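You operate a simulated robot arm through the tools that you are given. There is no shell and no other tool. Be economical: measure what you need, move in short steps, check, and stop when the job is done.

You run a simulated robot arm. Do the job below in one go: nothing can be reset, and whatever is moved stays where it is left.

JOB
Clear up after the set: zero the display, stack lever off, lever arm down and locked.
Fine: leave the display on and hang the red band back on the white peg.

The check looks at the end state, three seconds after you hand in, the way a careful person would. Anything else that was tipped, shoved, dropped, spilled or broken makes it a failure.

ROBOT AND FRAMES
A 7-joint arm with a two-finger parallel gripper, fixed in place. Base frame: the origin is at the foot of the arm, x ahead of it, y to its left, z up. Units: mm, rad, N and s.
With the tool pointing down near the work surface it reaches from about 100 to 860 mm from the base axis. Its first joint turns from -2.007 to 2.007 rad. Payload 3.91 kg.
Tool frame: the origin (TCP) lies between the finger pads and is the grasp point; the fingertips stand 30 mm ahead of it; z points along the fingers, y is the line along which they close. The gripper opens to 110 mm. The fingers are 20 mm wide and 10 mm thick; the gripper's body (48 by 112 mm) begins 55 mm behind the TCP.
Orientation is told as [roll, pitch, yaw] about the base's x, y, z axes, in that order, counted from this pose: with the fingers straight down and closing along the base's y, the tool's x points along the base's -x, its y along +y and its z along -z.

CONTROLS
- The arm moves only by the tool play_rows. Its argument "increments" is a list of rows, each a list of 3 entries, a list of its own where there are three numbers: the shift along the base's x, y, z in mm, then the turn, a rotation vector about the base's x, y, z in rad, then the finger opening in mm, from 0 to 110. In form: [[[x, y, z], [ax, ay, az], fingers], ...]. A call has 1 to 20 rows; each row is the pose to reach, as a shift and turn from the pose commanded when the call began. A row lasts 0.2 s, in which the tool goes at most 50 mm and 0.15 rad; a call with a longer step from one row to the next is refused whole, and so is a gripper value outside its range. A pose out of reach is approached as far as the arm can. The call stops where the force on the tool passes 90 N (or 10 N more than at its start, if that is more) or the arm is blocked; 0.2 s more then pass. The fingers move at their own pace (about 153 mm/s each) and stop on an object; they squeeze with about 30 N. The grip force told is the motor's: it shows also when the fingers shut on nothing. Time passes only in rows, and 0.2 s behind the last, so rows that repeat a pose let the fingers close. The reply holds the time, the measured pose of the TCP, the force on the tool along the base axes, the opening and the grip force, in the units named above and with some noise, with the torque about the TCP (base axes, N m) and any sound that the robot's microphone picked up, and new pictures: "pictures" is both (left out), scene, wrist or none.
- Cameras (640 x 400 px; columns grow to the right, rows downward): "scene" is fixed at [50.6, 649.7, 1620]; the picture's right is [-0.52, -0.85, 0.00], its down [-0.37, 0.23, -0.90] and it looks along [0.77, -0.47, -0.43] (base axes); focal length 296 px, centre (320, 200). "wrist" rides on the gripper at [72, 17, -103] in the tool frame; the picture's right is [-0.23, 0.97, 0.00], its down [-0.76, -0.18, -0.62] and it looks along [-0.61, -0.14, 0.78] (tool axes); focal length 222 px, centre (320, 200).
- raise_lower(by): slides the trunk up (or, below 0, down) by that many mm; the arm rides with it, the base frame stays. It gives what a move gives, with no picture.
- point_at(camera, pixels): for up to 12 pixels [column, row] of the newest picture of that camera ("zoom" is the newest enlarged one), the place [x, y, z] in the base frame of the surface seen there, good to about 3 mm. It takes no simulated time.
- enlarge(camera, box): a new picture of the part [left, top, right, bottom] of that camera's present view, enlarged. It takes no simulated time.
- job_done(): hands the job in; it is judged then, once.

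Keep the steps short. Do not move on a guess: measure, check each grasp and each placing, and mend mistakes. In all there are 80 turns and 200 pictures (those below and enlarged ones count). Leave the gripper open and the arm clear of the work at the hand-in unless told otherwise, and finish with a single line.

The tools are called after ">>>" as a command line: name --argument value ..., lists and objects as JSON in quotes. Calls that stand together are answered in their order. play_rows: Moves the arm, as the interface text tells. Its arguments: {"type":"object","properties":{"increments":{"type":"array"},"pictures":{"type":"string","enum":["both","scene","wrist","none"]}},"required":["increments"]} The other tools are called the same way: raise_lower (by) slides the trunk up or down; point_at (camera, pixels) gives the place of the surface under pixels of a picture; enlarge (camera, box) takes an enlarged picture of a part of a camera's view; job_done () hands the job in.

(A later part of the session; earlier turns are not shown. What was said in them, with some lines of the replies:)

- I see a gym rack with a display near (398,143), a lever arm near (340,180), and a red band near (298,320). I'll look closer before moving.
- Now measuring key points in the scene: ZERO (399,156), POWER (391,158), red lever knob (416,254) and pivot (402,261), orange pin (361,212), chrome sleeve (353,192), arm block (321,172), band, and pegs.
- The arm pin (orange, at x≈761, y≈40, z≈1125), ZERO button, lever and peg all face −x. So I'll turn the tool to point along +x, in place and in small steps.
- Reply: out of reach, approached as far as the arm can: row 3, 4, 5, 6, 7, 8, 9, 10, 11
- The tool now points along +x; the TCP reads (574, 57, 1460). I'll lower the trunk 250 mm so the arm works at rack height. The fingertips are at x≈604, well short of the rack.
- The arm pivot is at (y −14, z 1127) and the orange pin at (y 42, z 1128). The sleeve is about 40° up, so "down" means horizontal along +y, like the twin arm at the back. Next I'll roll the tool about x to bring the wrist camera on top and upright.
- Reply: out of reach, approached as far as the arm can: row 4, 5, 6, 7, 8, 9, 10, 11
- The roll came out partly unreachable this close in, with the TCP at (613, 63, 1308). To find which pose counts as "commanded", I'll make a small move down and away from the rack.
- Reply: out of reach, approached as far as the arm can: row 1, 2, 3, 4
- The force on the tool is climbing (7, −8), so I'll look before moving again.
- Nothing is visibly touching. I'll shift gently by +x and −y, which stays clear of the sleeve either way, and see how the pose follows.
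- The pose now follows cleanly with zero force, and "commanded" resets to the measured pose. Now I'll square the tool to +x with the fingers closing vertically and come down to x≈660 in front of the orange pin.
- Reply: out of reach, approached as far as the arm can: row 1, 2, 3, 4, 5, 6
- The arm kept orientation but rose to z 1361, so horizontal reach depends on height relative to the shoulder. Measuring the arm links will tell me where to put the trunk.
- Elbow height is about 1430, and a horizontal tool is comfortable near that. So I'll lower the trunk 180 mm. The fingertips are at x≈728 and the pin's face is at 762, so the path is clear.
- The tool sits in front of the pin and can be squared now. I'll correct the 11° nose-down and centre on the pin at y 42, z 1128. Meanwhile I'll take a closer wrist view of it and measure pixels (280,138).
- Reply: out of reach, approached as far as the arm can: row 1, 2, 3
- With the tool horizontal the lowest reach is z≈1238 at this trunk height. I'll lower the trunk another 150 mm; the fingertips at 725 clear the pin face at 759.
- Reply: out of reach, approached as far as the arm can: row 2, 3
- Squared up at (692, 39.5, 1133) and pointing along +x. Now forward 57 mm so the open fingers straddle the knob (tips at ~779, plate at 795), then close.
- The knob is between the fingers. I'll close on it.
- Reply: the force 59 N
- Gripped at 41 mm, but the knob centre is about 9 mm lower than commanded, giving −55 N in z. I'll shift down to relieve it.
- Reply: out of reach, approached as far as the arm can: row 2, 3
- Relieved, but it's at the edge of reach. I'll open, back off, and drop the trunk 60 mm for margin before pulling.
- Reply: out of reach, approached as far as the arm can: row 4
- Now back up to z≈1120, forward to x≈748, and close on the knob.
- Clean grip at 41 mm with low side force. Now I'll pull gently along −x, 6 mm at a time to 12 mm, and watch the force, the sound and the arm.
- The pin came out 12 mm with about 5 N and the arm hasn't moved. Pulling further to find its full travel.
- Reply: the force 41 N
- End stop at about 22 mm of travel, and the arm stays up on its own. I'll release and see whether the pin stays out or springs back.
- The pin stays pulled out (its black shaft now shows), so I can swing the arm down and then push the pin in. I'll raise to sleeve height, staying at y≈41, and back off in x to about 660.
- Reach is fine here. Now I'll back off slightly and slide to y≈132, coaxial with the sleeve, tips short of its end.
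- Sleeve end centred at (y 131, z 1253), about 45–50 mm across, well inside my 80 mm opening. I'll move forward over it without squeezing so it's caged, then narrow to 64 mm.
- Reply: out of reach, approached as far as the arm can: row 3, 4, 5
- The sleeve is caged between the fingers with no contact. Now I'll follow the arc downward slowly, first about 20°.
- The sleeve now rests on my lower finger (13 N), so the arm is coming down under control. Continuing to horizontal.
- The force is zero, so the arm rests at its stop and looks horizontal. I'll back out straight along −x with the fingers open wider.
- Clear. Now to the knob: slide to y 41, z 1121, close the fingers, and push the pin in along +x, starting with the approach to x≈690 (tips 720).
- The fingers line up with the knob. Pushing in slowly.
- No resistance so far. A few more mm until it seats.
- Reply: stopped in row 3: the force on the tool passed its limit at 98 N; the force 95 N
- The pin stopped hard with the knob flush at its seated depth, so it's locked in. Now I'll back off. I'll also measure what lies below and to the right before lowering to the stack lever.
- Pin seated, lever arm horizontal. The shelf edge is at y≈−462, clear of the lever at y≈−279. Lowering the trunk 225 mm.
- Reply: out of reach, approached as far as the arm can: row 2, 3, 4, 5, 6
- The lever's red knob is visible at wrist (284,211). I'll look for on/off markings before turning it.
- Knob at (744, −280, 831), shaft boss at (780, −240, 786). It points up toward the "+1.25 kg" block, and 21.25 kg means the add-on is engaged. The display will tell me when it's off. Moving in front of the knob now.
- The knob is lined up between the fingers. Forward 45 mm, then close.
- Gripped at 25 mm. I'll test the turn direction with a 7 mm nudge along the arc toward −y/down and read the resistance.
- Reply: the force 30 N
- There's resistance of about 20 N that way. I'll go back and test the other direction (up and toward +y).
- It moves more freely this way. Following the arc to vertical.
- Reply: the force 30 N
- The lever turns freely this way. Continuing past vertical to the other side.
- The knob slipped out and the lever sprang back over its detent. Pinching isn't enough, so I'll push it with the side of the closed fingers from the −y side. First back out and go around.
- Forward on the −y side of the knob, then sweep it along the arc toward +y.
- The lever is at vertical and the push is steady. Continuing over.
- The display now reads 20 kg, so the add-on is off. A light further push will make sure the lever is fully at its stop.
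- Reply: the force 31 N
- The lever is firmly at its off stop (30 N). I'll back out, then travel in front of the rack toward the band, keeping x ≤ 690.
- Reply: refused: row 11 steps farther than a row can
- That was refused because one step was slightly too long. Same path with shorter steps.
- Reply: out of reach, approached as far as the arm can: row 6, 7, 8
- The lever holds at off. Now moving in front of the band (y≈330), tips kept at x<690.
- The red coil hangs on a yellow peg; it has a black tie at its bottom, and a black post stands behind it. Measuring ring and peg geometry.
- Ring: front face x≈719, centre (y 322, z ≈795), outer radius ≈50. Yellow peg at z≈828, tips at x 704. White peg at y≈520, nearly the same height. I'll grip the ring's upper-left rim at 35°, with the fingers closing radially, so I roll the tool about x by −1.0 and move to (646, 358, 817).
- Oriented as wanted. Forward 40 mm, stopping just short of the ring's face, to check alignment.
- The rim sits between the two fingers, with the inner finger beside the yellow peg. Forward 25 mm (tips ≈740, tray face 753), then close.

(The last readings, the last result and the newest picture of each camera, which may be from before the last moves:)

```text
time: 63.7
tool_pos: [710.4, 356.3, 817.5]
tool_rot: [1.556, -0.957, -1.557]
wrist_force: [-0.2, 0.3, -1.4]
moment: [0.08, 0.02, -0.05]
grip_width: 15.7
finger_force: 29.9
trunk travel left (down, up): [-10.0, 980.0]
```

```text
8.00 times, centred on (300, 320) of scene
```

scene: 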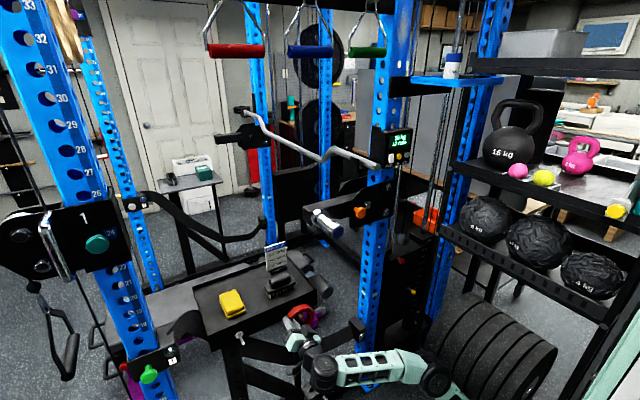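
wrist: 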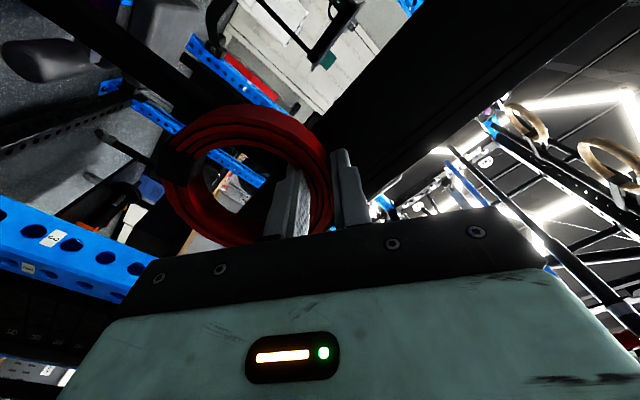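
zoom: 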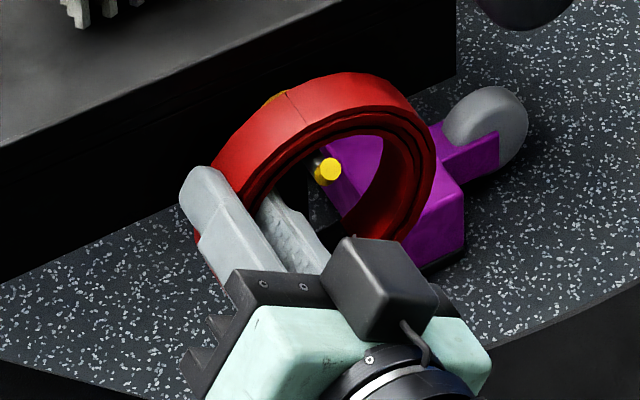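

The rim is gripped at 15.7 mm. I'll lift 8 mm to unload the peg, then pull straight out 65 mm.

>>> play_rows --increments '[[[0, 0, 4], [0, 0, 0], 6], [[0, 0, 8], [0, 0, 0], 6], [[-15, 0, 8], [0, 0, 0], 6], [[-30, 0, 8], [0, 0, 0], 6], [[-45, 0, 8], [0, 0, 0], 6], [[-65, 0, 8], [0, 0, 0], 6], [[-65, 0, 8], [0, 0, 0], 6]]'

>>> enlarge --camera "scene" --box '[225, 295, 345, 370]'

```text
time: 65.3
tool_pos: [643.5, 356.0, 824.4]
tool_rot: [1.557, -0.958, -1.558]
wrist_force: [0.9, -0.4, -1.9]
moment: [0.08, 0.03, 0.0]
grip_width: 15.9
finger_force: 30.0
trunk travel left (down, up): [-10.0, 980.0]
```

scene: 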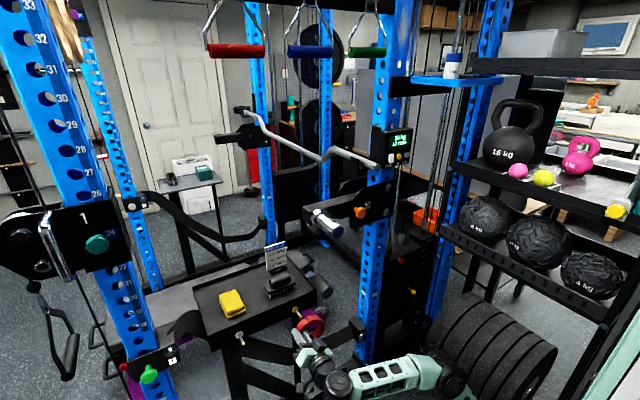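
wrist: 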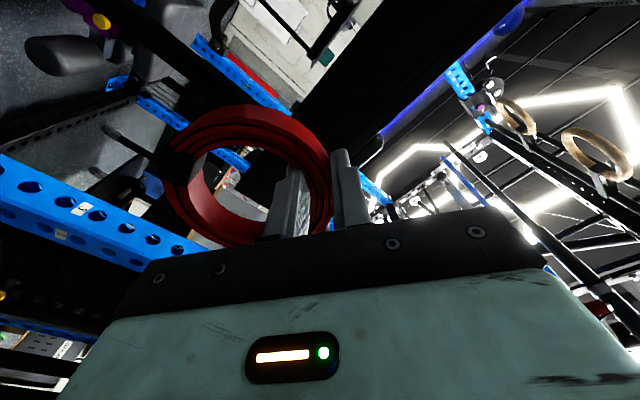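

```text
5.33 times, centred on (285, 332) of scene
```

zoom: 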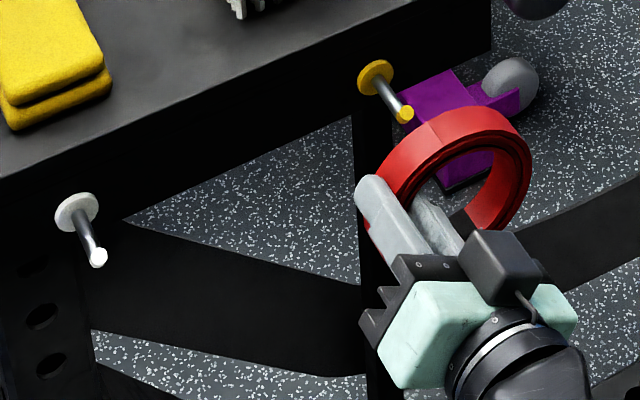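

The band is free and held. Measuring the ring and both peg tips in this zoom to set the transfer.

>>> point_at --camera "zoom" --pixels '[[404, 113], [98, 257], [80, 225], [524, 175], [440, 150], [470, 130], [485, 225], [400, 160], [462, 112], [90, 205]]'

>>> point_at --camera "wrist" --pixels '[[172, 180], [180, 165], [253, 108], [257, 120], [300, 130], [215, 225], [255, 130], [205, 175]]'

```text
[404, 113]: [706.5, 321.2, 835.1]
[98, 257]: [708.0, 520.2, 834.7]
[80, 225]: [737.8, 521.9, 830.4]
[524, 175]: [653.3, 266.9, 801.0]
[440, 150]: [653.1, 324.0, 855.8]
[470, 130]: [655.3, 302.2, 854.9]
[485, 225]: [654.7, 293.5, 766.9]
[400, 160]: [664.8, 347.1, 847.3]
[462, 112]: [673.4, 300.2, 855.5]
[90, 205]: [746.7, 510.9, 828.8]
```

```text
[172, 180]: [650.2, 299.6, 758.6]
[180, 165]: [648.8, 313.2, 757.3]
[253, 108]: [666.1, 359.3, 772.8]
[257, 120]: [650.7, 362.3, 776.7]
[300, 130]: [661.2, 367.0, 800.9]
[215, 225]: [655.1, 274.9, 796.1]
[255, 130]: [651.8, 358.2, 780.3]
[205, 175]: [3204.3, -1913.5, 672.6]
```

Ring centre is now (y 316, z 806) and the white peg (520, 832). I'll raise 10 mm and shift y +204 at this safe x, in steps.

>>> play_rows --increments '[[[0, 0, 10], [0, 0, 0], 6], [[0, 35, 10], [0, 0, 0], 6], [[0, 70, 10], [0, 0, 0], 6], [[0, 105, 10], [0, 0, 0], 6], [[0, 140, 10], [0, 0, 0], 6], [[0, 175, 10], [0, 0, 0], 6], [[0, 204, 10], [0, 0, 0], 6], [[0, 204, 10], [0, 0, 0], 6]]'

>>> enlarge --camera "scene" --box '[205, 305, 285, 355]'

```text
time: 67.1
tool_pos: [633.1, 464.3, 804.2]
tool_rot: [1.557, -0.959, -1.559]
wrist_force: [0.1, 0.4, -2.0]
moment: [0.04, 0.02, -0.03]
grip_width: 15.7
finger_force: 30.1
out of reach, approached as far as the arm can: row 4, 5, 6, 7, 8
trunk travel left (down, up): [-10.0, 980.0]
```

scene: 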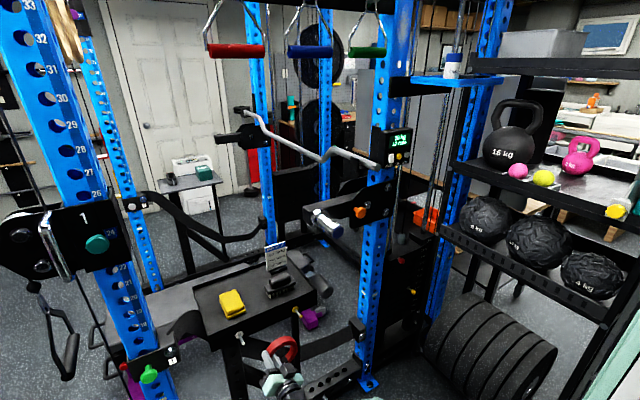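
wrist: 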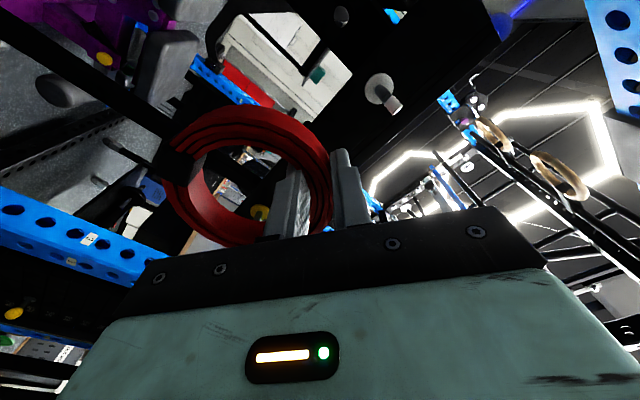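

```text
8.00 times, centred on (245, 330) of scene
```

zoom: 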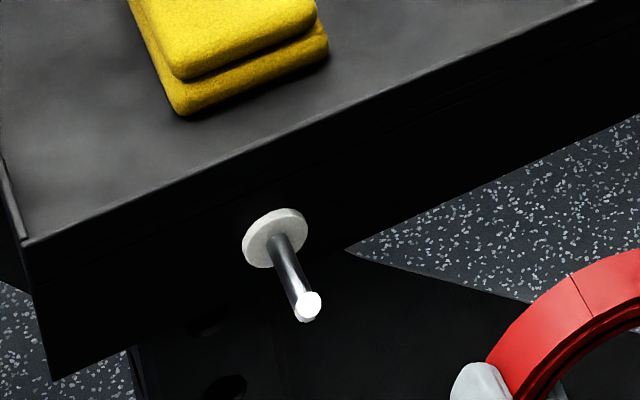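

The arm can't hold this exact heading that far left, so I'll let the tool yaw ~0.4 rad toward +y (the ring's hole is wide enough for the tilt). I'm also backing off in x so the ring stays clear of the peg tip.

>>> play_rows --increments '[[[-6, 5, 8], [0, 0, 0.13], 6], [[-12, 12, 16], [0, 0, 0.26], 6], [[-18, 20, 25], [0, 0, 0.4], 6], [[-18, 40, 34], [0, 0, 0.4], 6], [[-18, 60, 34], [0, 0, 0.4], 6], [[-18, 82, 34], [0, 0, 0.4], 6], [[-18, 82, 34], [0, 0, 0.4], 6]]'

```text
time: 68.7
tool_pos: [614.8, 526.2, 835.0]
tool_rot: [1.556, -0.961, -1.156]
wrist_force: [0.9, 0.3, -0.9]
moment: [0.07, 0.03, 0.01]
grip_width: 18.9
finger_force: 30.0
out of reach, approached as far as the arm can: row 6, 7
trunk travel left (down, up): [-10.0, 980.0]
```

scene: 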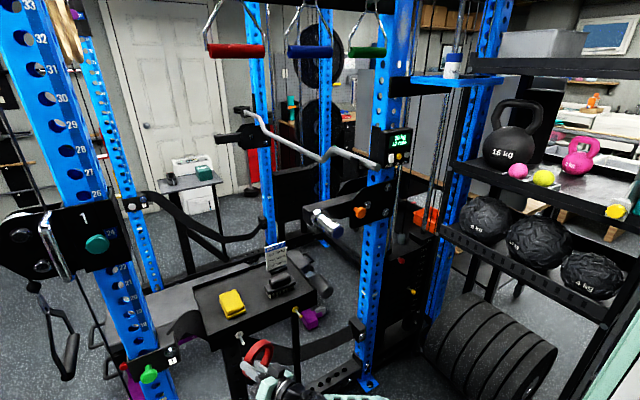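
wrist: 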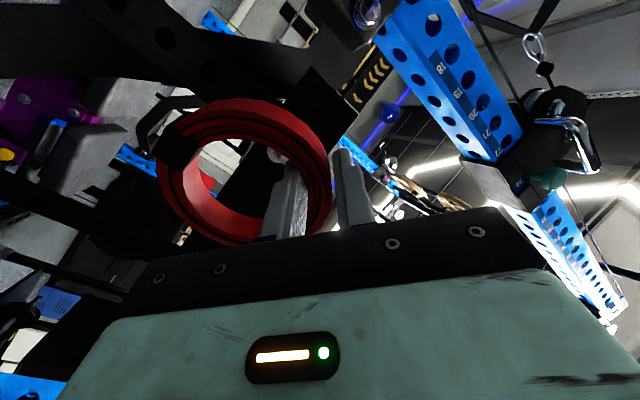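

The yaw worked; the TCP is at (615, 526, 835). The opening changed to 18.9 mm, so I'll check how the ring sits in the grip.

>>> enlarge --camera "wrist" --box '[140, 60, 420, 260]'

>>> enlarge --camera "scene" --box '[215, 320, 305, 390]'

```text
2.00 times, centred on (280, 160) of wrist
```

zoom: 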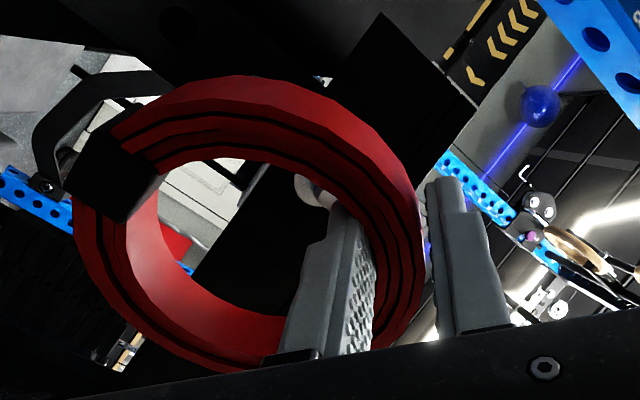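

```text
5.71 times, centred on (260, 355) of scene
```

zoom: 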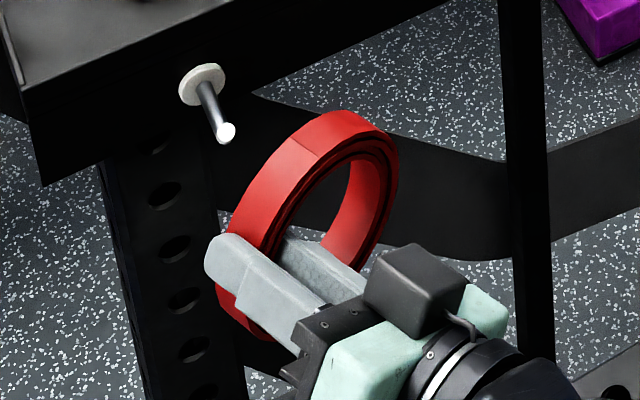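

>>> point_at --camera "zoom" --pixels '[[226, 133], [203, 80], [340, 125], [300, 150], [395, 180], [370, 250], [340, 240], [355, 175], [250, 200], [260, 330]]'

>>> point_at --camera "wrist" --pixels '[[250, 100], [240, 112], [166, 180], [182, 200], [225, 238], [180, 140], [300, 125], [325, 190], [275, 150]]'

```text
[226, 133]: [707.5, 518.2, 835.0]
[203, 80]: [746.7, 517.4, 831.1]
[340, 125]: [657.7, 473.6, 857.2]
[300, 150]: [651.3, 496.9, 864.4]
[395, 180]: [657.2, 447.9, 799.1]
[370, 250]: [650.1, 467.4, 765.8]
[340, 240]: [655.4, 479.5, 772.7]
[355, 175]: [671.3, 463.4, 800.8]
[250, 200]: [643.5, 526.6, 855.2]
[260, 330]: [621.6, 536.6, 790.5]
```

```text
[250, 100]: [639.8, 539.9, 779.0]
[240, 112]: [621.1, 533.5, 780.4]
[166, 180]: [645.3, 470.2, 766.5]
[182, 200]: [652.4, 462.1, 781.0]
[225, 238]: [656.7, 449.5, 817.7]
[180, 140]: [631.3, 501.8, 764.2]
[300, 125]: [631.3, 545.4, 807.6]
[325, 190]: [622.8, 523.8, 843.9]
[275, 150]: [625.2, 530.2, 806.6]
```

Ring centre is (≈650, 496, 814); I need about (+78, +28, +6). To gain reach I'll raise the trunk 60 mm, bringing the shoulder closer to tool height, and see whether the target becomes reachable. The ring is at x<672 and the peg tip at 706, so it's clear.

>>> raise_lower --by 60

>>> play_rows --increments '[[[0, 0, -20], [0, 0, 0], 6], [[0, 10, -40], [0, 0, 0], 6], [[0, 20, -54], [0, 0, 0], 6], [[0, 28, -54], [0, 0, 0], 6], [[0, 28, -54], [0, 0, 0], 6]]' --pictures "none"

```text
time: 69.7
tool_pos: [614.2, 524.8, 896.2]
tool_rot: [1.557, -0.959, -1.16]
wrist_force: [0.7, -1.2, -1.5]
moment: [0.05, 0.05, 0.0]
grip_width: 18.9
finger_force: 29.8
trunk travel left (down, up): [-70.0, 920.0]
```

```text
time: 70.9
tool_pos: [614.2, 554.8, 840.7]
tool_rot: [1.555, -0.959, -1.159]
wrist_force: [0.1, -0.3, -1.7]
moment: [0.02, 0.06, -0.04]
grip_width: 18.8
finger_force: 30.2
trunk travel left (down, up): [-70.0, 920.0]
```

That helped: it reached (614, 555, 841). I'll add another 80 mm of trunk for margin and return to the same tool height.

>>> raise_lower --by 80

>>> play_rows --increments '[[[0, 0, -30], [0, 0, 0], 6], [[0, 0, -60], [0, 0, 0], 6], [[0, 0, -80], [0, 0, 0], 6], [[0, 0, -80], [0, 0, 0], 6]]'

>>> enlarge --camera "scene" --box '[215, 320, 305, 390]'

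>>> point_at --camera "zoom" --pixels '[[226, 133], [330, 120], [300, 130], [370, 180], [350, 250], [250, 180], [340, 150], [310, 250]]'

```text
time: 72.0
tool_pos: [615.0, 553.8, 921.1]
tool_rot: [1.556, -0.959, -1.157]
wrist_force: [-0.7, 0.4, -0.5]
moment: [0.07, 0.03, 0.0]
grip_width: 18.7
finger_force: 30.0
trunk travel left (down, up): [-150.0, 840.0]
```

```text
time: 73.0
tool_pos: [615.7, 554.1, 840.5]
tool_rot: [1.557, -0.959, -1.157]
wrist_force: [0.0, 0.8, -2.8]
moment: [0.04, 0.08, 0.0]
grip_width: 19.0
finger_force: 29.7
trunk travel left (down, up): [-150.0, 840.0]
```

scene: 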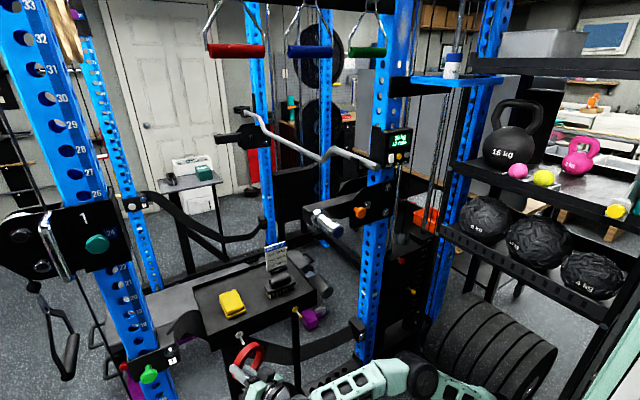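
wrist: 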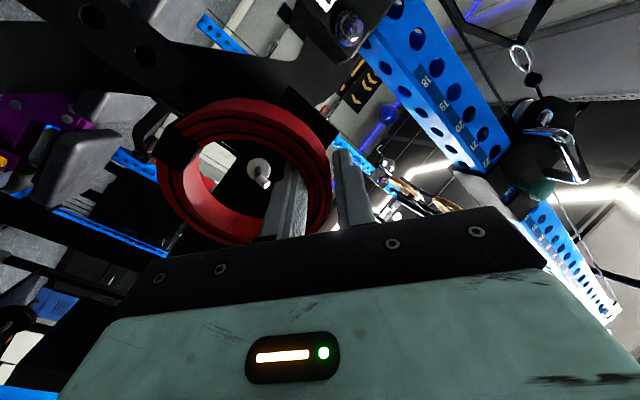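

```text
5.71 times, centred on (260, 355) of scene
```

zoom: 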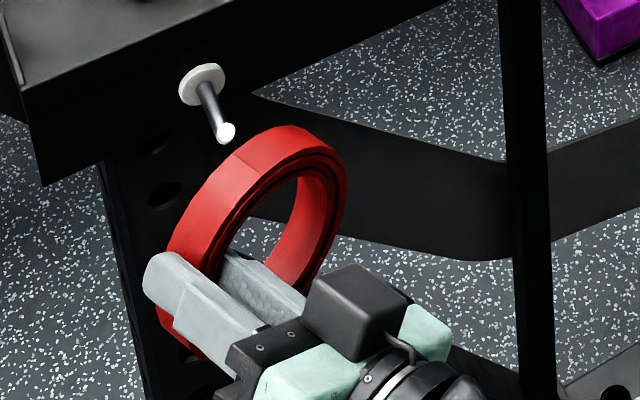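

```text
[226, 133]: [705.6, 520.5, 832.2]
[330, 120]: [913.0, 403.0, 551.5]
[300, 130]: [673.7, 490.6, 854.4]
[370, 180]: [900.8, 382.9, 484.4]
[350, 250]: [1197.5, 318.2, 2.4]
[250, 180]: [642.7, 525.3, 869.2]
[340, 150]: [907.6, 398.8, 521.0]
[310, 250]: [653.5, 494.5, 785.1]
```

The ring is lined up with the white peg (ring centre ≈ 525, 820; peg 520, 832), but at this yaw its leading edge would reach the tray face. With the extra trunk height I'll try turning most of the yaw back while keeping the ring centre in place.

>>> play_rows --increments '[[[3, 3, 0], [0, 0, -0.1], 6], [[6, 6, 0], [0, 0, -0.2], 6], [[10, 9.5, 0], [0, 0, -0.3], 6], [[10, 9.5, 0], [0, 0, -0.3], 6]]' --pictures "none"

```text
time: 74.0
tool_pos: [623.7, 544.2, 835.1]
tool_rot: [1.557, -0.961, -1.459]
wrist_force: [0.3, 0.3, -1.7]
moment: [0.07, 0.04, 0.0]
grip_width: 18.9
finger_force: 30.0
out of reach, approached as far as the arm can: row 3, 4
trunk travel left (down, up): [-150.0, 840.0]
```

Almost there. Raising the trunk another 100 mm and compensating with the tool.

>>> raise_lower --by 100

>>> play_rows --increments '[[[0, 5, -30], [0, 0, 0], 6], [[1, 10, -60], [0, 0, 0], 6], [[2, 15, -85], [0, 0, 0], 6], [[2, 19, -95], [0, 0, 0], 6], [[2, 19, -95], [0, 0, 0], 6]]'

>>> enlarge --camera "scene" --box '[215, 320, 305, 390]'

>>> enlarge --camera "wrist" --box '[140, 60, 420, 260]'

```text
time: 75.4
tool_pos: [624.1, 544.6, 933.5]
tool_rot: [1.557, -0.958, -1.46]
wrist_force: [0.3, -0.3, -1.0]
moment: [0.09, 0.04, 0.04]
grip_width: 19.0
finger_force: 29.6
trunk travel left (down, up): [-250.0, 740.0]
```

```text
time: 76.6
tool_pos: [627.8, 563.6, 838.6]
tool_rot: [1.557, -0.959, -1.457]
wrist_force: [0.2, -0.2, -1.2]
moment: [0.07, 0.01, 0.0]
grip_width: 18.9
finger_force: 29.7
trunk travel left (down, up): [-250.0, 740.0]
```

scene: 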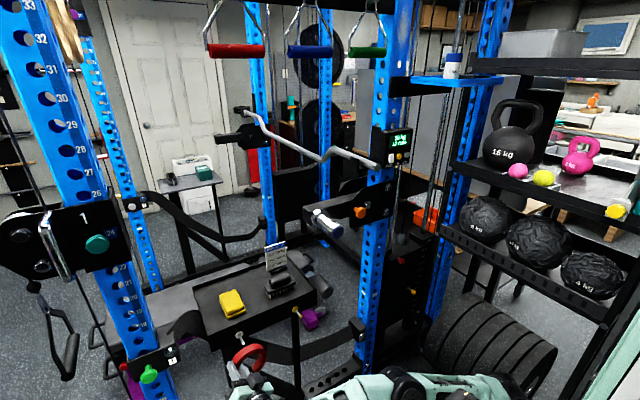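
wrist: 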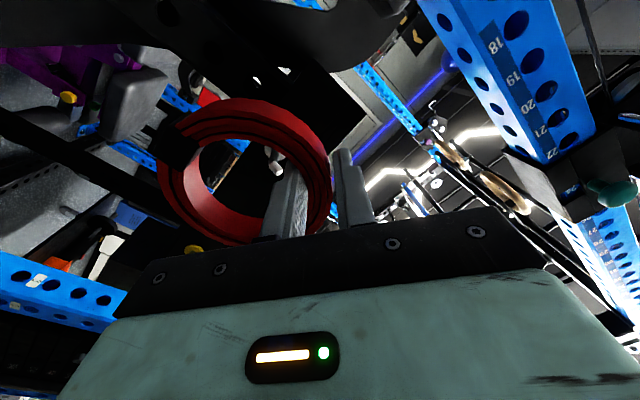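

```text
5.71 times, centred on (260, 355) of scene
```

zoom: 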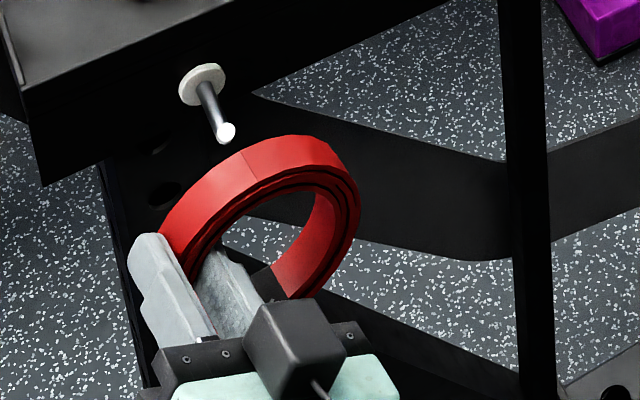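

```text
2.00 times, centred on (280, 160) of wrist
```

zoom: 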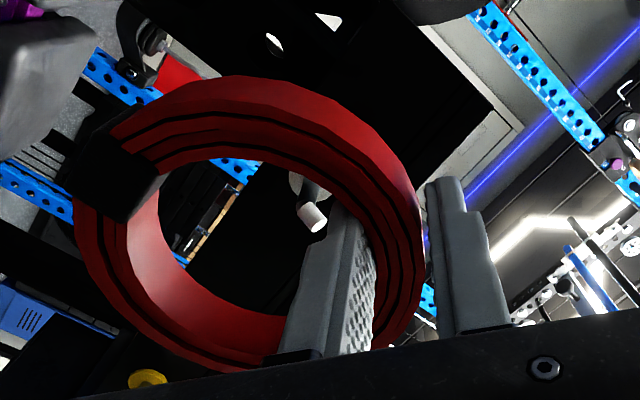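

>>> point_at --camera "scene" --pixels '[[266.4, 356], [253, 348.5], [246, 352], [254.5, 370], [257, 366], [243.5, 343.2], [261, 351], [258.5, 353]]'

>>> point_at --camera "wrist" --pixels '[[165, 190], [178, 128], [240, 112], [250, 102], [300, 125], [222, 236], [182, 200], [275, 168]]'

```text
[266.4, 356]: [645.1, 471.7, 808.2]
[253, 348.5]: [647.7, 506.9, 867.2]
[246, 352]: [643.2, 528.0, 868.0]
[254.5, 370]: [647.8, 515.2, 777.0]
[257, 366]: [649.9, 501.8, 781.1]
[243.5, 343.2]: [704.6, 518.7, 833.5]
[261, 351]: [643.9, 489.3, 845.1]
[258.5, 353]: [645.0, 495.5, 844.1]
```

```text
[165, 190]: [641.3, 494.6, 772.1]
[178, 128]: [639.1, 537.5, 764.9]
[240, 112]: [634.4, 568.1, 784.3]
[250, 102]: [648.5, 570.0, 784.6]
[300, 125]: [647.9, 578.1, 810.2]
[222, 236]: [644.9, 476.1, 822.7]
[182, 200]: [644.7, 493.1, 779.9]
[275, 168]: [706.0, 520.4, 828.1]
```

Ring centre (523, 818), front face x≈643; the peg sits inside the hole at (−3, +13) from centre. Inserting along +x by 72 mm in small steps, pausing halfway.

>>> play_rows --increments '[[[12, 0, 0], [0, 0, 0], 6], [[24, 0, 0], [0, 0, 0], 6], [[36, 0, 0], [0, 0, 0], 6], [[46, 0, 0], [0, 0, 0], 6], [[46, 0, 0], [0, 0, 0], 6]]' --pictures "none"

>>> enlarge --camera "scene" --box '[215, 320, 305, 390]'

>>> enlarge --camera "wrist" --box '[140, 60, 420, 260]'

```text
time: 77.8
tool_pos: [671.5, 559.2, 839.2]
tool_rot: [1.557, -0.957, -1.459]
wrist_force: [0.6, -0.6, -2.4]
moment: [0.06, 0.04, 0.0]
grip_width: 18.9
finger_force: 30.1
out of reach, approached as far as the arm can: row 4, 5
trunk travel left (down, up): [-250.0, 740.0]
```

```text
5.71 times, centred on (260, 355) of scene
```

zoom: 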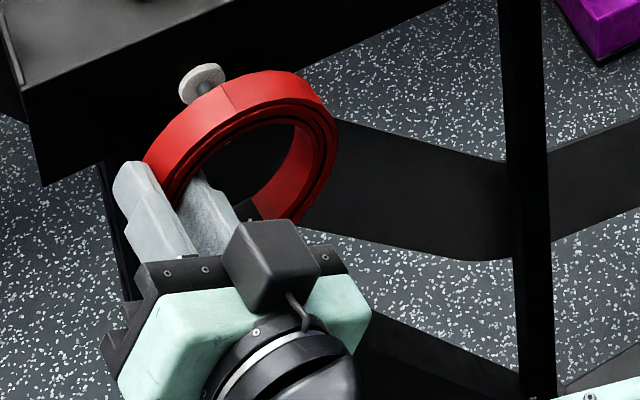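

```text
2.00 times, centred on (280, 160) of wrist
```

zoom: 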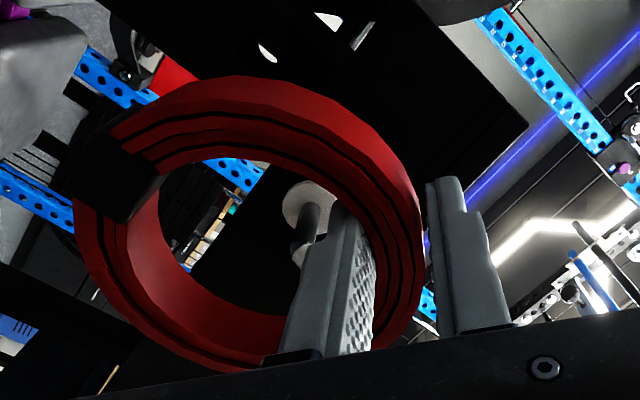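

The peg is entering the hole, but I'm at the reach limit again and drifted 4 mm in y. I'll retreat 30 mm, raise the trunk another 100 mm with compensation, then insert.

>>> play_rows --increments '[[[-15, 2, 0], [0, 0, 0], 6], [[-35, 4, 0], [0, 0, 0], 6], [[-45, 4, 0], [0, 0, 0], 6]]' --pictures "none"

>>> raise_lower --by 110

>>> play_rows --increments '[[[0, 0, -35], [0, 0, 0], 6], [[0, 0, -70], [0, 0, 0], 6], [[0, 0, -110], [0, 0, 0], 6], [[0, 0, -110], [0, 0, 0], 6]]' --pictures "none"

```text
time: 78.6
tool_pos: [628.6, 562.2, 837.6]
tool_rot: [1.556, -0.958, -1.458]
wrist_force: [0.3, 0.4, -1.5]
moment: [0.05, 0.03, -0.01]
grip_width: 19.2
finger_force: 30.0
trunk travel left (down, up): [-250.0, 740.0]
```

```text
time: 80.0
tool_pos: [627.0, 562.0, 947.4]
tool_rot: [1.556, -0.96, -1.457]
wrist_force: [0.0, -0.2, -1.8]
moment: [0.06, 0.03, 0.0]
grip_width: 18.8
finger_force: 29.4
trunk travel left (down, up): [-360.0, 630.0]
```

```text
time: 81.0
tool_pos: [627.7, 561.0, 838.8]
tool_rot: [1.559, -0.958, -1.459]
wrist_force: [0.4, -0.1, -2.4]
moment: [0.08, 0.04, 0.02]
grip_width: 18.9
finger_force: 29.8
trunk travel left (down, up): [-360.0, 630.0]
```

Back in place with more reach. Inserting, with y +5 for extra clearance between inner finger and peg.

>>> play_rows --increments '[[[12, 5, 0], [0, 0, 0], 6], [[24, 5, 0], [0, 0, 0], 6], [[36, 5, 0], [0, 0, 0], 6], [[48, 5, 0], [0, 0, 0], 6], [[60, 5, 0], [0, 0, 0], 6], [[60, 5, 0], [0, 0, 0], 6]]' --pictures "none"

>>> enlarge --camera "scene" --box '[215, 320, 305, 390]'

>>> enlarge --camera "wrist" --box '[140, 60, 420, 260]'

```text
time: 82.4
tool_pos: [687.7, 567.7, 838.8]
tool_rot: [1.556, -0.96, -1.457]
wrist_force: [-0.8, -0.7, -1.5]
moment: [0.08, 0.05, 0.01]
grip_width: 18.6
finger_force: 29.8
trunk travel left (down, up): [-360.0, 630.0]
```

```text
5.71 times, centred on (260, 355) of scene
```

zoom: 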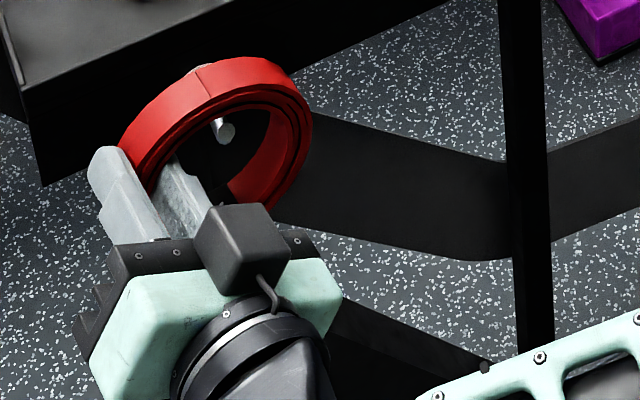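

```text
2.00 times, centred on (280, 160) of wrist
```

zoom: 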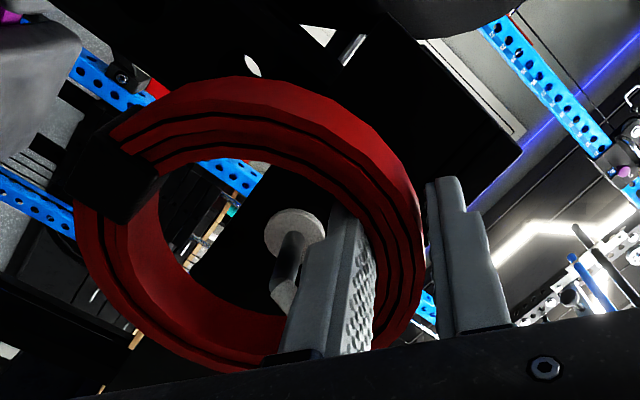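

The white peg is now through the ring. Going 13 mm further, then lowering until the ring rests on the peg.

>>> play_rows --increments '[[[7, 0, 0], [0, 0, 0], 6], [[13, 0, 0], [0, 0, 0], 6], [[13, 0, -5], [0, 0, 0], 6], [[13, 0, -9], [0, 0, 0], 6], [[13, 0, -13], [0, 0, 0], 6], [[13, 0, -13], [0, 0, 0], 6]]' --pictures "none"

>>> enlarge --camera "scene" --box '[215, 320, 305, 390]'

>>> enlarge --camera "wrist" --box '[140, 60, 420, 260]'

```text
time: 83.8
tool_pos: [700.0, 566.5, 824.8]
tool_rot: [1.557, -0.959, -1.457]
wrist_force: [-0.5, 0.3, -1.5]
moment: [0.03, 0.03, -0.01]
grip_width: 18.7
finger_force: 29.7
trunk travel left (down, up): [-360.0, 630.0]
```

```text
5.71 times, centred on (260, 355) of scene
```

zoom: 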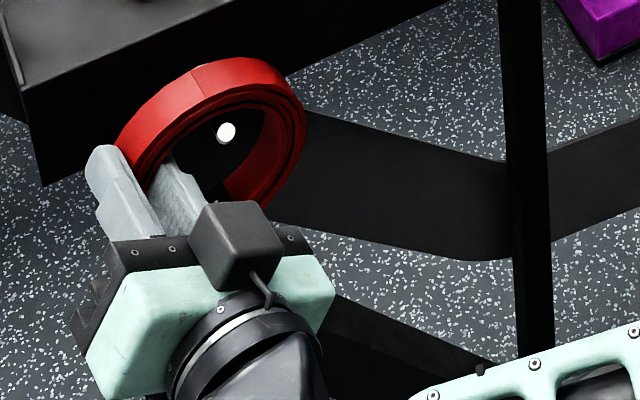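

```text
2.00 times, centred on (280, 160) of wrist
```

zoom: 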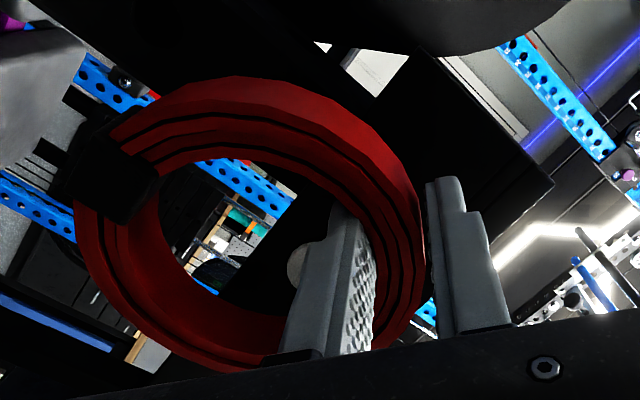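

Not yet resting. Lowering further in small steps while watching the force.

>>> play_rows --increments '[[[0, 0, -3], [0, 0, 0], 6], [[0, 0, -6], [0, 0, 0], 6], [[0, 0, -9], [0, 0, 0], 6], [[0, 0, -9], [0, 0, 0], 6]]' --pictures "none"

>>> enlarge --camera "scene" --box '[215, 320, 305, 390]'

```text
time: 84.8
tool_pos: [701.0, 567.0, 815.5]
tool_rot: [1.561, -0.956, -1.463]
wrist_force: [2.0, 3.5, 4.7]
moment: [-0.26, -0.02, 0.18]
grip_width: 18.7
finger_force: 29.7
trunk travel left (down, up): [-360.0, 630.0]
```

```text
5.71 times, centred on (260, 355) of scene
```

zoom: 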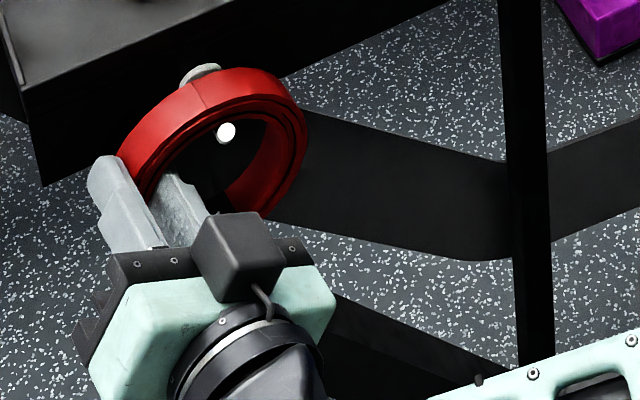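

The ring is resting on the peg (force turned upward ~6 N). I'll open the fingers and check before backing out.

>>> play_rows --increments '[[[0, 0, 0], [0, 0, 0], 26], [[0, 0, 0], [0, 0, 0], 38], [[0, 0, 0], [0, 0, 0], 38]]' --pictures "wrist"

>>> enlarge --camera "scene" --box '[215, 320, 305, 390]'

```text
time: 85.6
tool_pos: [699.7, 567.3, 815.6]
tool_rot: [1.558, -0.959, -1.459]
wrist_force: [-0.5, -0.1, 0.1]
moment: [-0.01, -0.02, -0.02]
grip_width: 38.1
finger_force: 0.0
trunk travel left (down, up): [-360.0, 630.0]
```

wrist: 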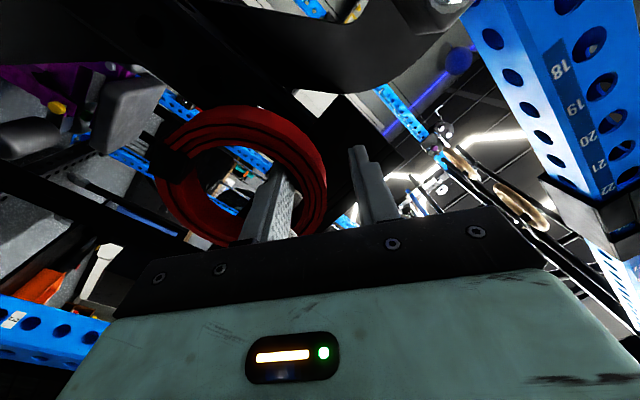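

```text
5.71 times, centred on (260, 355) of scene
```

zoom: 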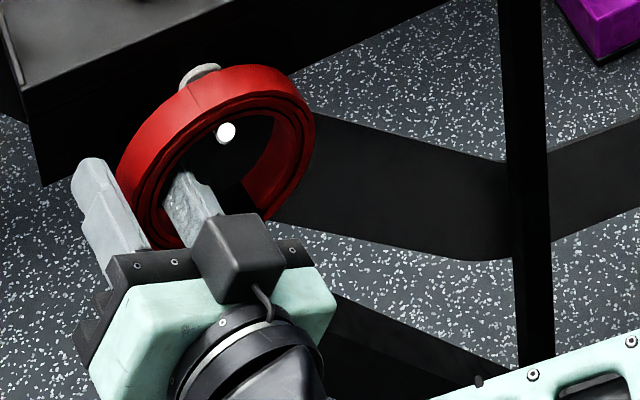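

The ring hangs on the white peg with the fingers clear on both sides. Backing out along the finger axis.

>>> play_rows --increments '[[[-15, -1, 0], [0, 0, 0], 38], [[-30, -2, 0], [0, 0, 0], 38], [[-45, -3, 0], [0, 0, 0], 38], [[-65, -4, 0], [0, 0, 0], 38], [[-90, -6, 0], [0, 0, 0], 38]]' --pictures "scene"

>>> enlarge --camera "scene" --box '[205, 310, 295, 380]'

```text
time: 86.8
tool_pos: [609.8, 560.2, 815.3]
tool_rot: [1.558, -0.958, -1.46]
wrist_force: [-0.4, 0.1, 0.7]
moment: [0.01, 0.01, 0.0]
grip_width: 37.9
finger_force: 0.0
trunk travel left (down, up): [-360.0, 630.0]
```

scene: 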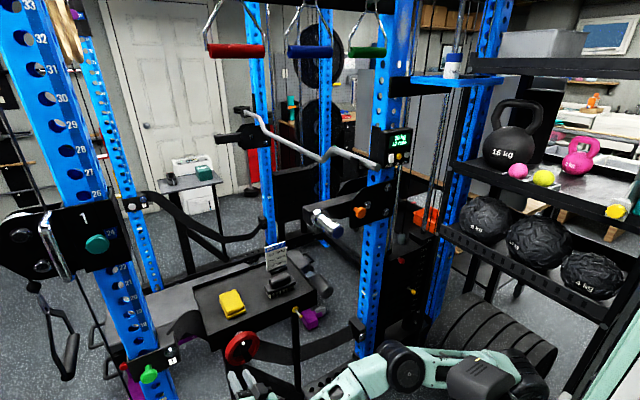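

```text
5.71 times, centred on (250, 345) of scene
```

zoom: 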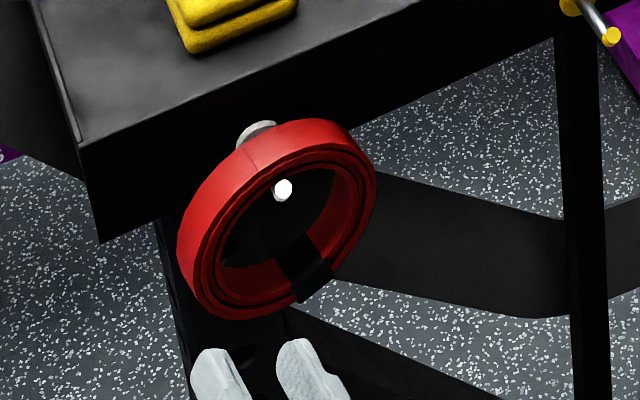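

The band hangs properly on the white peg. Next is the ZERO button. I'll move away up and to the right, staying at x ≈ 630 so the tips keep clear of the pegs and sleeve, and undo the roll and yaw.

>>> play_rows --increments '[[[0, -28, 34], [0.12, 0, -0.013], 38], [[5, -56, 68], [0.24, 0, -0.026], 38], [[10, -84, 102], [0.36, 0, -0.04], 38], [[15, -112, 136], [0.48, 0, -0.053], 38], [[20, -140, 170], [0.6, 0, -0.066], 38], [[20, -170, 205], [0.72, 0, -0.08], 38], [[20, -200, 240], [0.84, 0, -0.093], 38], [[20, -230, 275], [0.96, 0, -0.106], 38], [[20, -260, 310], [0.96, 0, -0.106], 38], [[20, -300, 335], [0.96, 0, -0.106], 38], [[20, -340, 350], [0.96, 0, -0.106], 38]]' --pictures "scene"

```text
time: 89.2
tool_pos: [628.9, 221.1, 1167.9]
tool_rot: [1.6, 0.0, -1.596]
wrist_force: [0.1, -0.4, -0.5]
moment: [0.0, -0.02, 0.02]
grip_width: 38.5
finger_force: 0.1
trunk travel left (down, up): [-360.0, 630.0]
```

scene: 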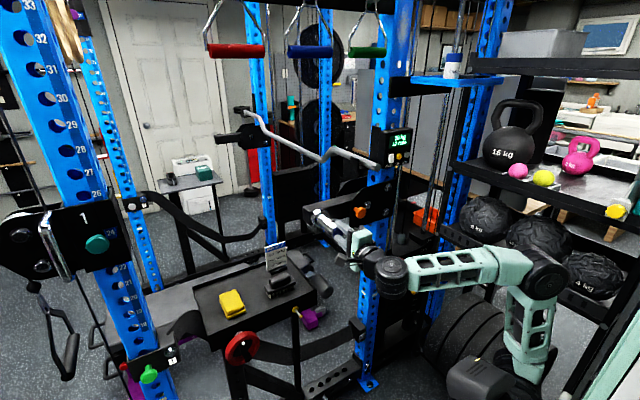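

Clear so far. Now up and right to in front of the display, at x≈640.

>>> play_rows --increments '[[[0, -35, 15], [0, 0, 0], 20], [[0, -70, 30], [0, 0, 0], 0], [[0, -105, 45], [0, 0, 0], 0], [[0, -140, 60], [0, 0, 0], 0], [[0, -175, 75], [0, 0, 0], 0], [[3, -210, 90], [0, 0, 0], 0], [[6, -245, 105], [0, 0, 0], 0], [[9, -280, 120], [-0.03, 0, 0.025], 0], [[11, -310, 130], [-0.03, 0, 0.025], 0], [[11, -338, 135], [-0.03, 0, 0.025], 0], [[11, -338, 135], [-0.03, 0, 0.025], 0]]'

>>> enlarge --camera "wrist" --box '[200, 60, 440, 220]'

```text
time: 91.6
tool_pos: [658.3, -115.3, 1301.4]
tool_rot: [1.603, -0.028, -1.573]
wrist_force: [-0.1, 0.2, 0.3]
moment: [-0.02, -0.02, 0.01]
grip_width: 0.2
finger_force: 29.9
out of reach, approached as far as the arm can: row 7, 8, 9, 10, 11
trunk travel left (down, up): [-360.0, 630.0]
```

scene: 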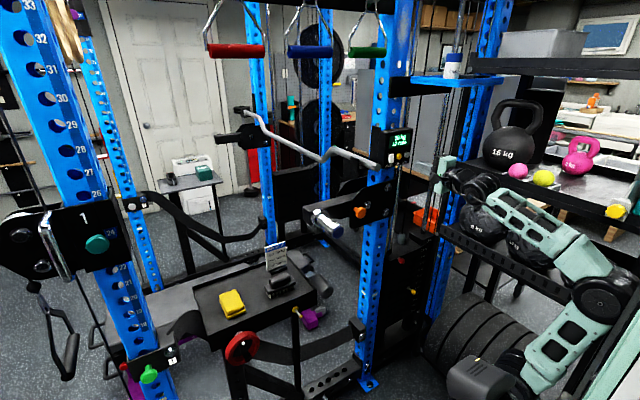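
wrist: 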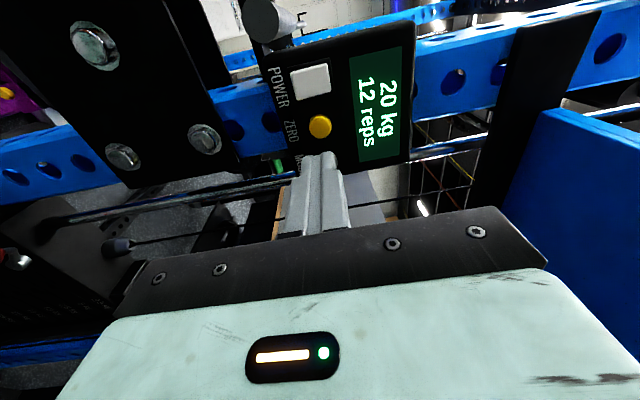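

```text
2.50 times, centred on (320, 140) of wrist
```

zoom: 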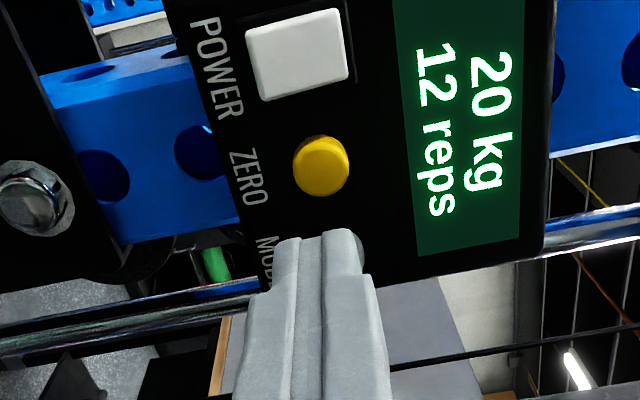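

The yellow ZERO button is at wrist (320,126). Measuring it before pressing.

>>> point_at --camera "wrist" --pixels '[[320, 126], [312, 82], [322, 136], [309, 126], [331, 126], [355, 160], [270, 20], [300, 70]]'

```text
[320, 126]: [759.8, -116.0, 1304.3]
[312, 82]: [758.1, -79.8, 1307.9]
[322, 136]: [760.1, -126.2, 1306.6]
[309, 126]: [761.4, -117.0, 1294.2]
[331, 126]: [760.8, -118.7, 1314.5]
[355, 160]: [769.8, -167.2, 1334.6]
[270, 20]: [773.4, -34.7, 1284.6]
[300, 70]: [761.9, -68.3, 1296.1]
```

ZERO is at (760, −117, 1304) and my tips are at x≈688. Approach to a few mm short, at z 1303.

>>> play_rows --increments '[[[20, -1, 1], [0, 0, 0], 0], [[40, -1.5, 2], [0, 0, 0], 0], [[60, -1.5, 2], [0, 0, 0], 0], [[64, -1.5, 2], [0, 0, 0], 0], [[64, -1.5, 2], [0, 0, 0], 0]]' --pictures "none"

>>> enlarge --camera "wrist" --box '[200, 60, 440, 220]'

>>> enlarge --camera "scene" --box '[360, 120, 430, 170]'

```text
time: 92.8
tool_pos: [723.0, -117.3, 1304.2]
tool_rot: [1.603, -0.03, -1.573]
wrist_force: [0.4, 0.5, 0.4]
moment: [0.02, 0.0, 0.02]
grip_width: 0.0
finger_force: 30.3
trunk travel left (down, up): [-360.0, 630.0]
```

```text
2.50 times, centred on (320, 140) of wrist
```

zoom: 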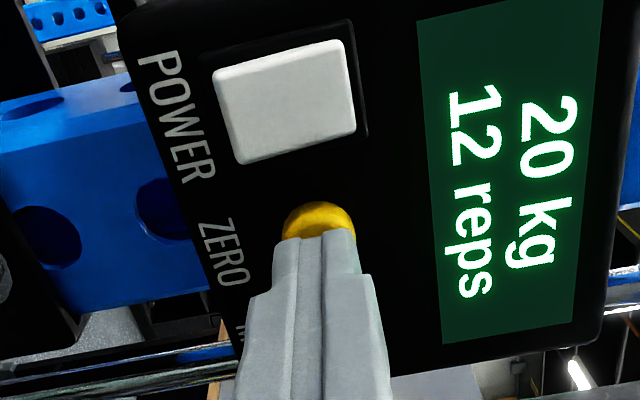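

```text
8.00 times, centred on (395, 145) of scene
```

zoom: 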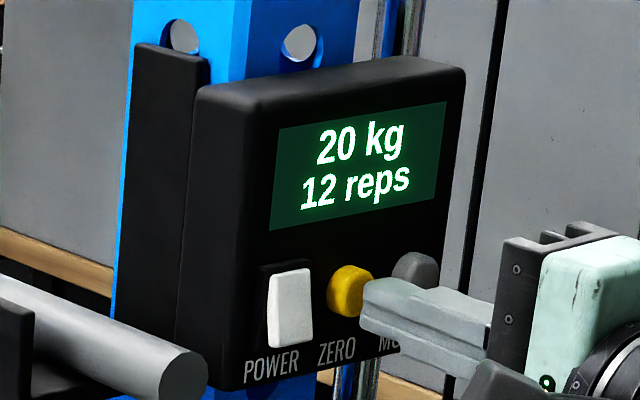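

Aligned with ZERO and clear of POWER and MODE. Pressing gently and then easing back.

>>> play_rows --increments '[[[4, 0.5, 0], [0, 0, 0], 0], [[7, 0.5, 0], [0, 0, 0], 0], [[9, 0.5, 0], [0, 0, 0], 0], [[11, 0.5, 0], [0, 0, 0], 0]]' --pictures "none"

>>> enlarge --camera "scene" --box '[360, 120, 430, 170]'

```text
time: 93.8
tool_pos: [734.8, -118.5, 1304.4]
tool_rot: [1.602, -0.032, -1.573]
wrist_force: [-1.4, 1.1, -0.1]
moment: [0.01, -0.03, 0.01]
grip_width: 0.0
finger_force: 29.8
trunk travel left (down, up): [-360.0, 630.0]
```

```text
8.00 times, centred on (395, 145) of scene
```

zoom: 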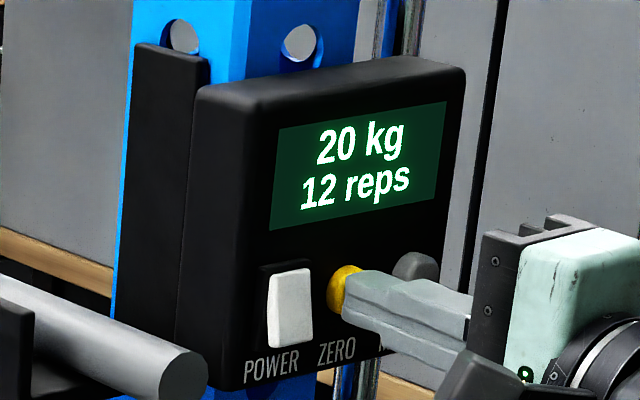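

Light contact (1.4 N) but not yet pressed. A few mm more.

>>> play_rows --increments '[[[1.5, 0.5, 0], [0, 0, 0], 0], [[3, 0.5, 0], [0, 0, 0], 0], [[4.5, 0.5, 0], [0, 0, 0], 0], [[4.5, 0.5, 0], [0, 0, 0], 0]]' --pictures "none"

>>> enlarge --camera "scene" --box '[360, 120, 430, 170]'

```text
time: 94.8
tool_pos: [738.1, -117.8, 1304.9]
tool_rot: [1.602, -0.03, -1.572]
wrist_force: [-10.9, -1.2, -1.9]
moment: [-0.06, 0.06, -0.09]
grip_width: 0.2
finger_force: 30.7
trunk travel left (down, up): [-360.0, 630.0]
```

```text
8.00 times, centred on (395, 145) of scene
5 turns are left
```

zoom: 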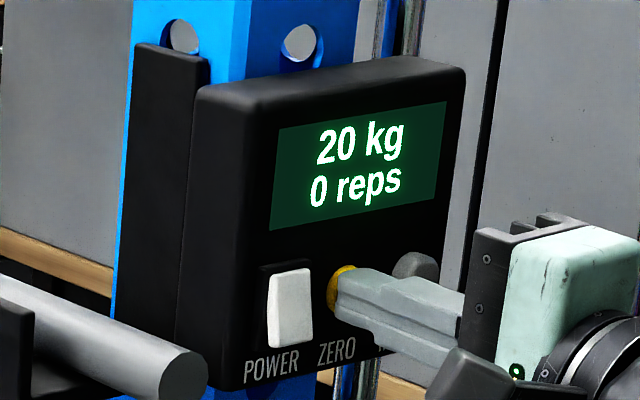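

The display now reads 0 reps, with the 20 kg pin load unchanged and the power on. Backing straight off, opening the fingers, and checking everything.

>>> play_rows --increments '[[[-15, 0, 0], [0, 0, 0], 0], [[-45, 0, 0], [0, 0, 0], 0], [[-75, 0, 0], [0, 0, 0], 0], [[-80, 0, 0], [0, 0, 0], 60], [[-80, 0, 0], [0, 0, 0], 60], [[-80, 0, 0], [0, 0, 0], 60]]' --pictures "scene"

>>> enlarge --camera "scene" --box '[300, 120, 460, 220]'

>>> enlarge --camera "scene" --box '[200, 240, 440, 390]'

```text
time: 96.2
tool_pos: [659.0, -116.6, 1302.5]
tool_rot: [1.603, -0.03, -1.573]
wrist_force: [-1.0, -0.3, 0.1]
moment: [0.0, -0.02, 0.02]
grip_width: 60.1
finger_force: 0.1
trunk travel left (down, up): [-360.0, 630.0]
```

scene: 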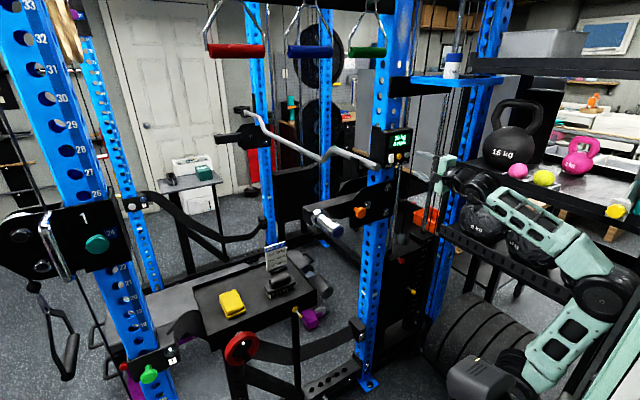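

```text
4.00 times, centred on (380, 170) of scene
```

zoom: 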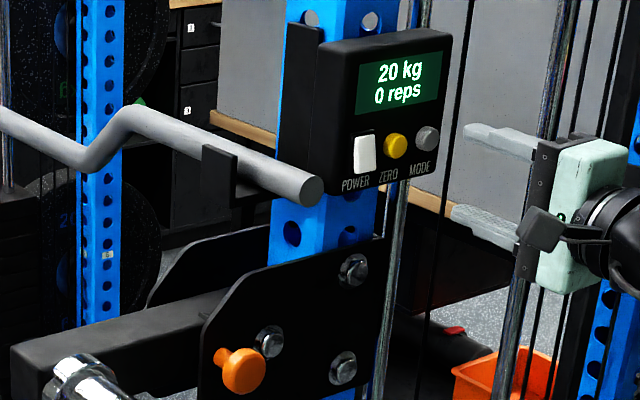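

```text
2.67 times, centred on (320, 315) of scene
4 turns are left
```

zoom: 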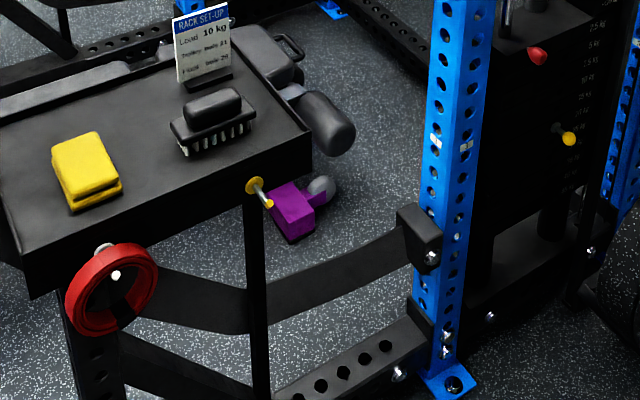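

Everything checks out: display on at 0 reps, stack lever off, arm horizontal with its pin seated, band on the white peg, gripper open and clear. Handing in.

>>> job_done

```text
The job is handed in.
```

The reps are zeroed with the display still on (it now reads 20 kg, 0 reps), the stack lever is off, the lever arm is down with its pin in, and the red band is on the white peg.
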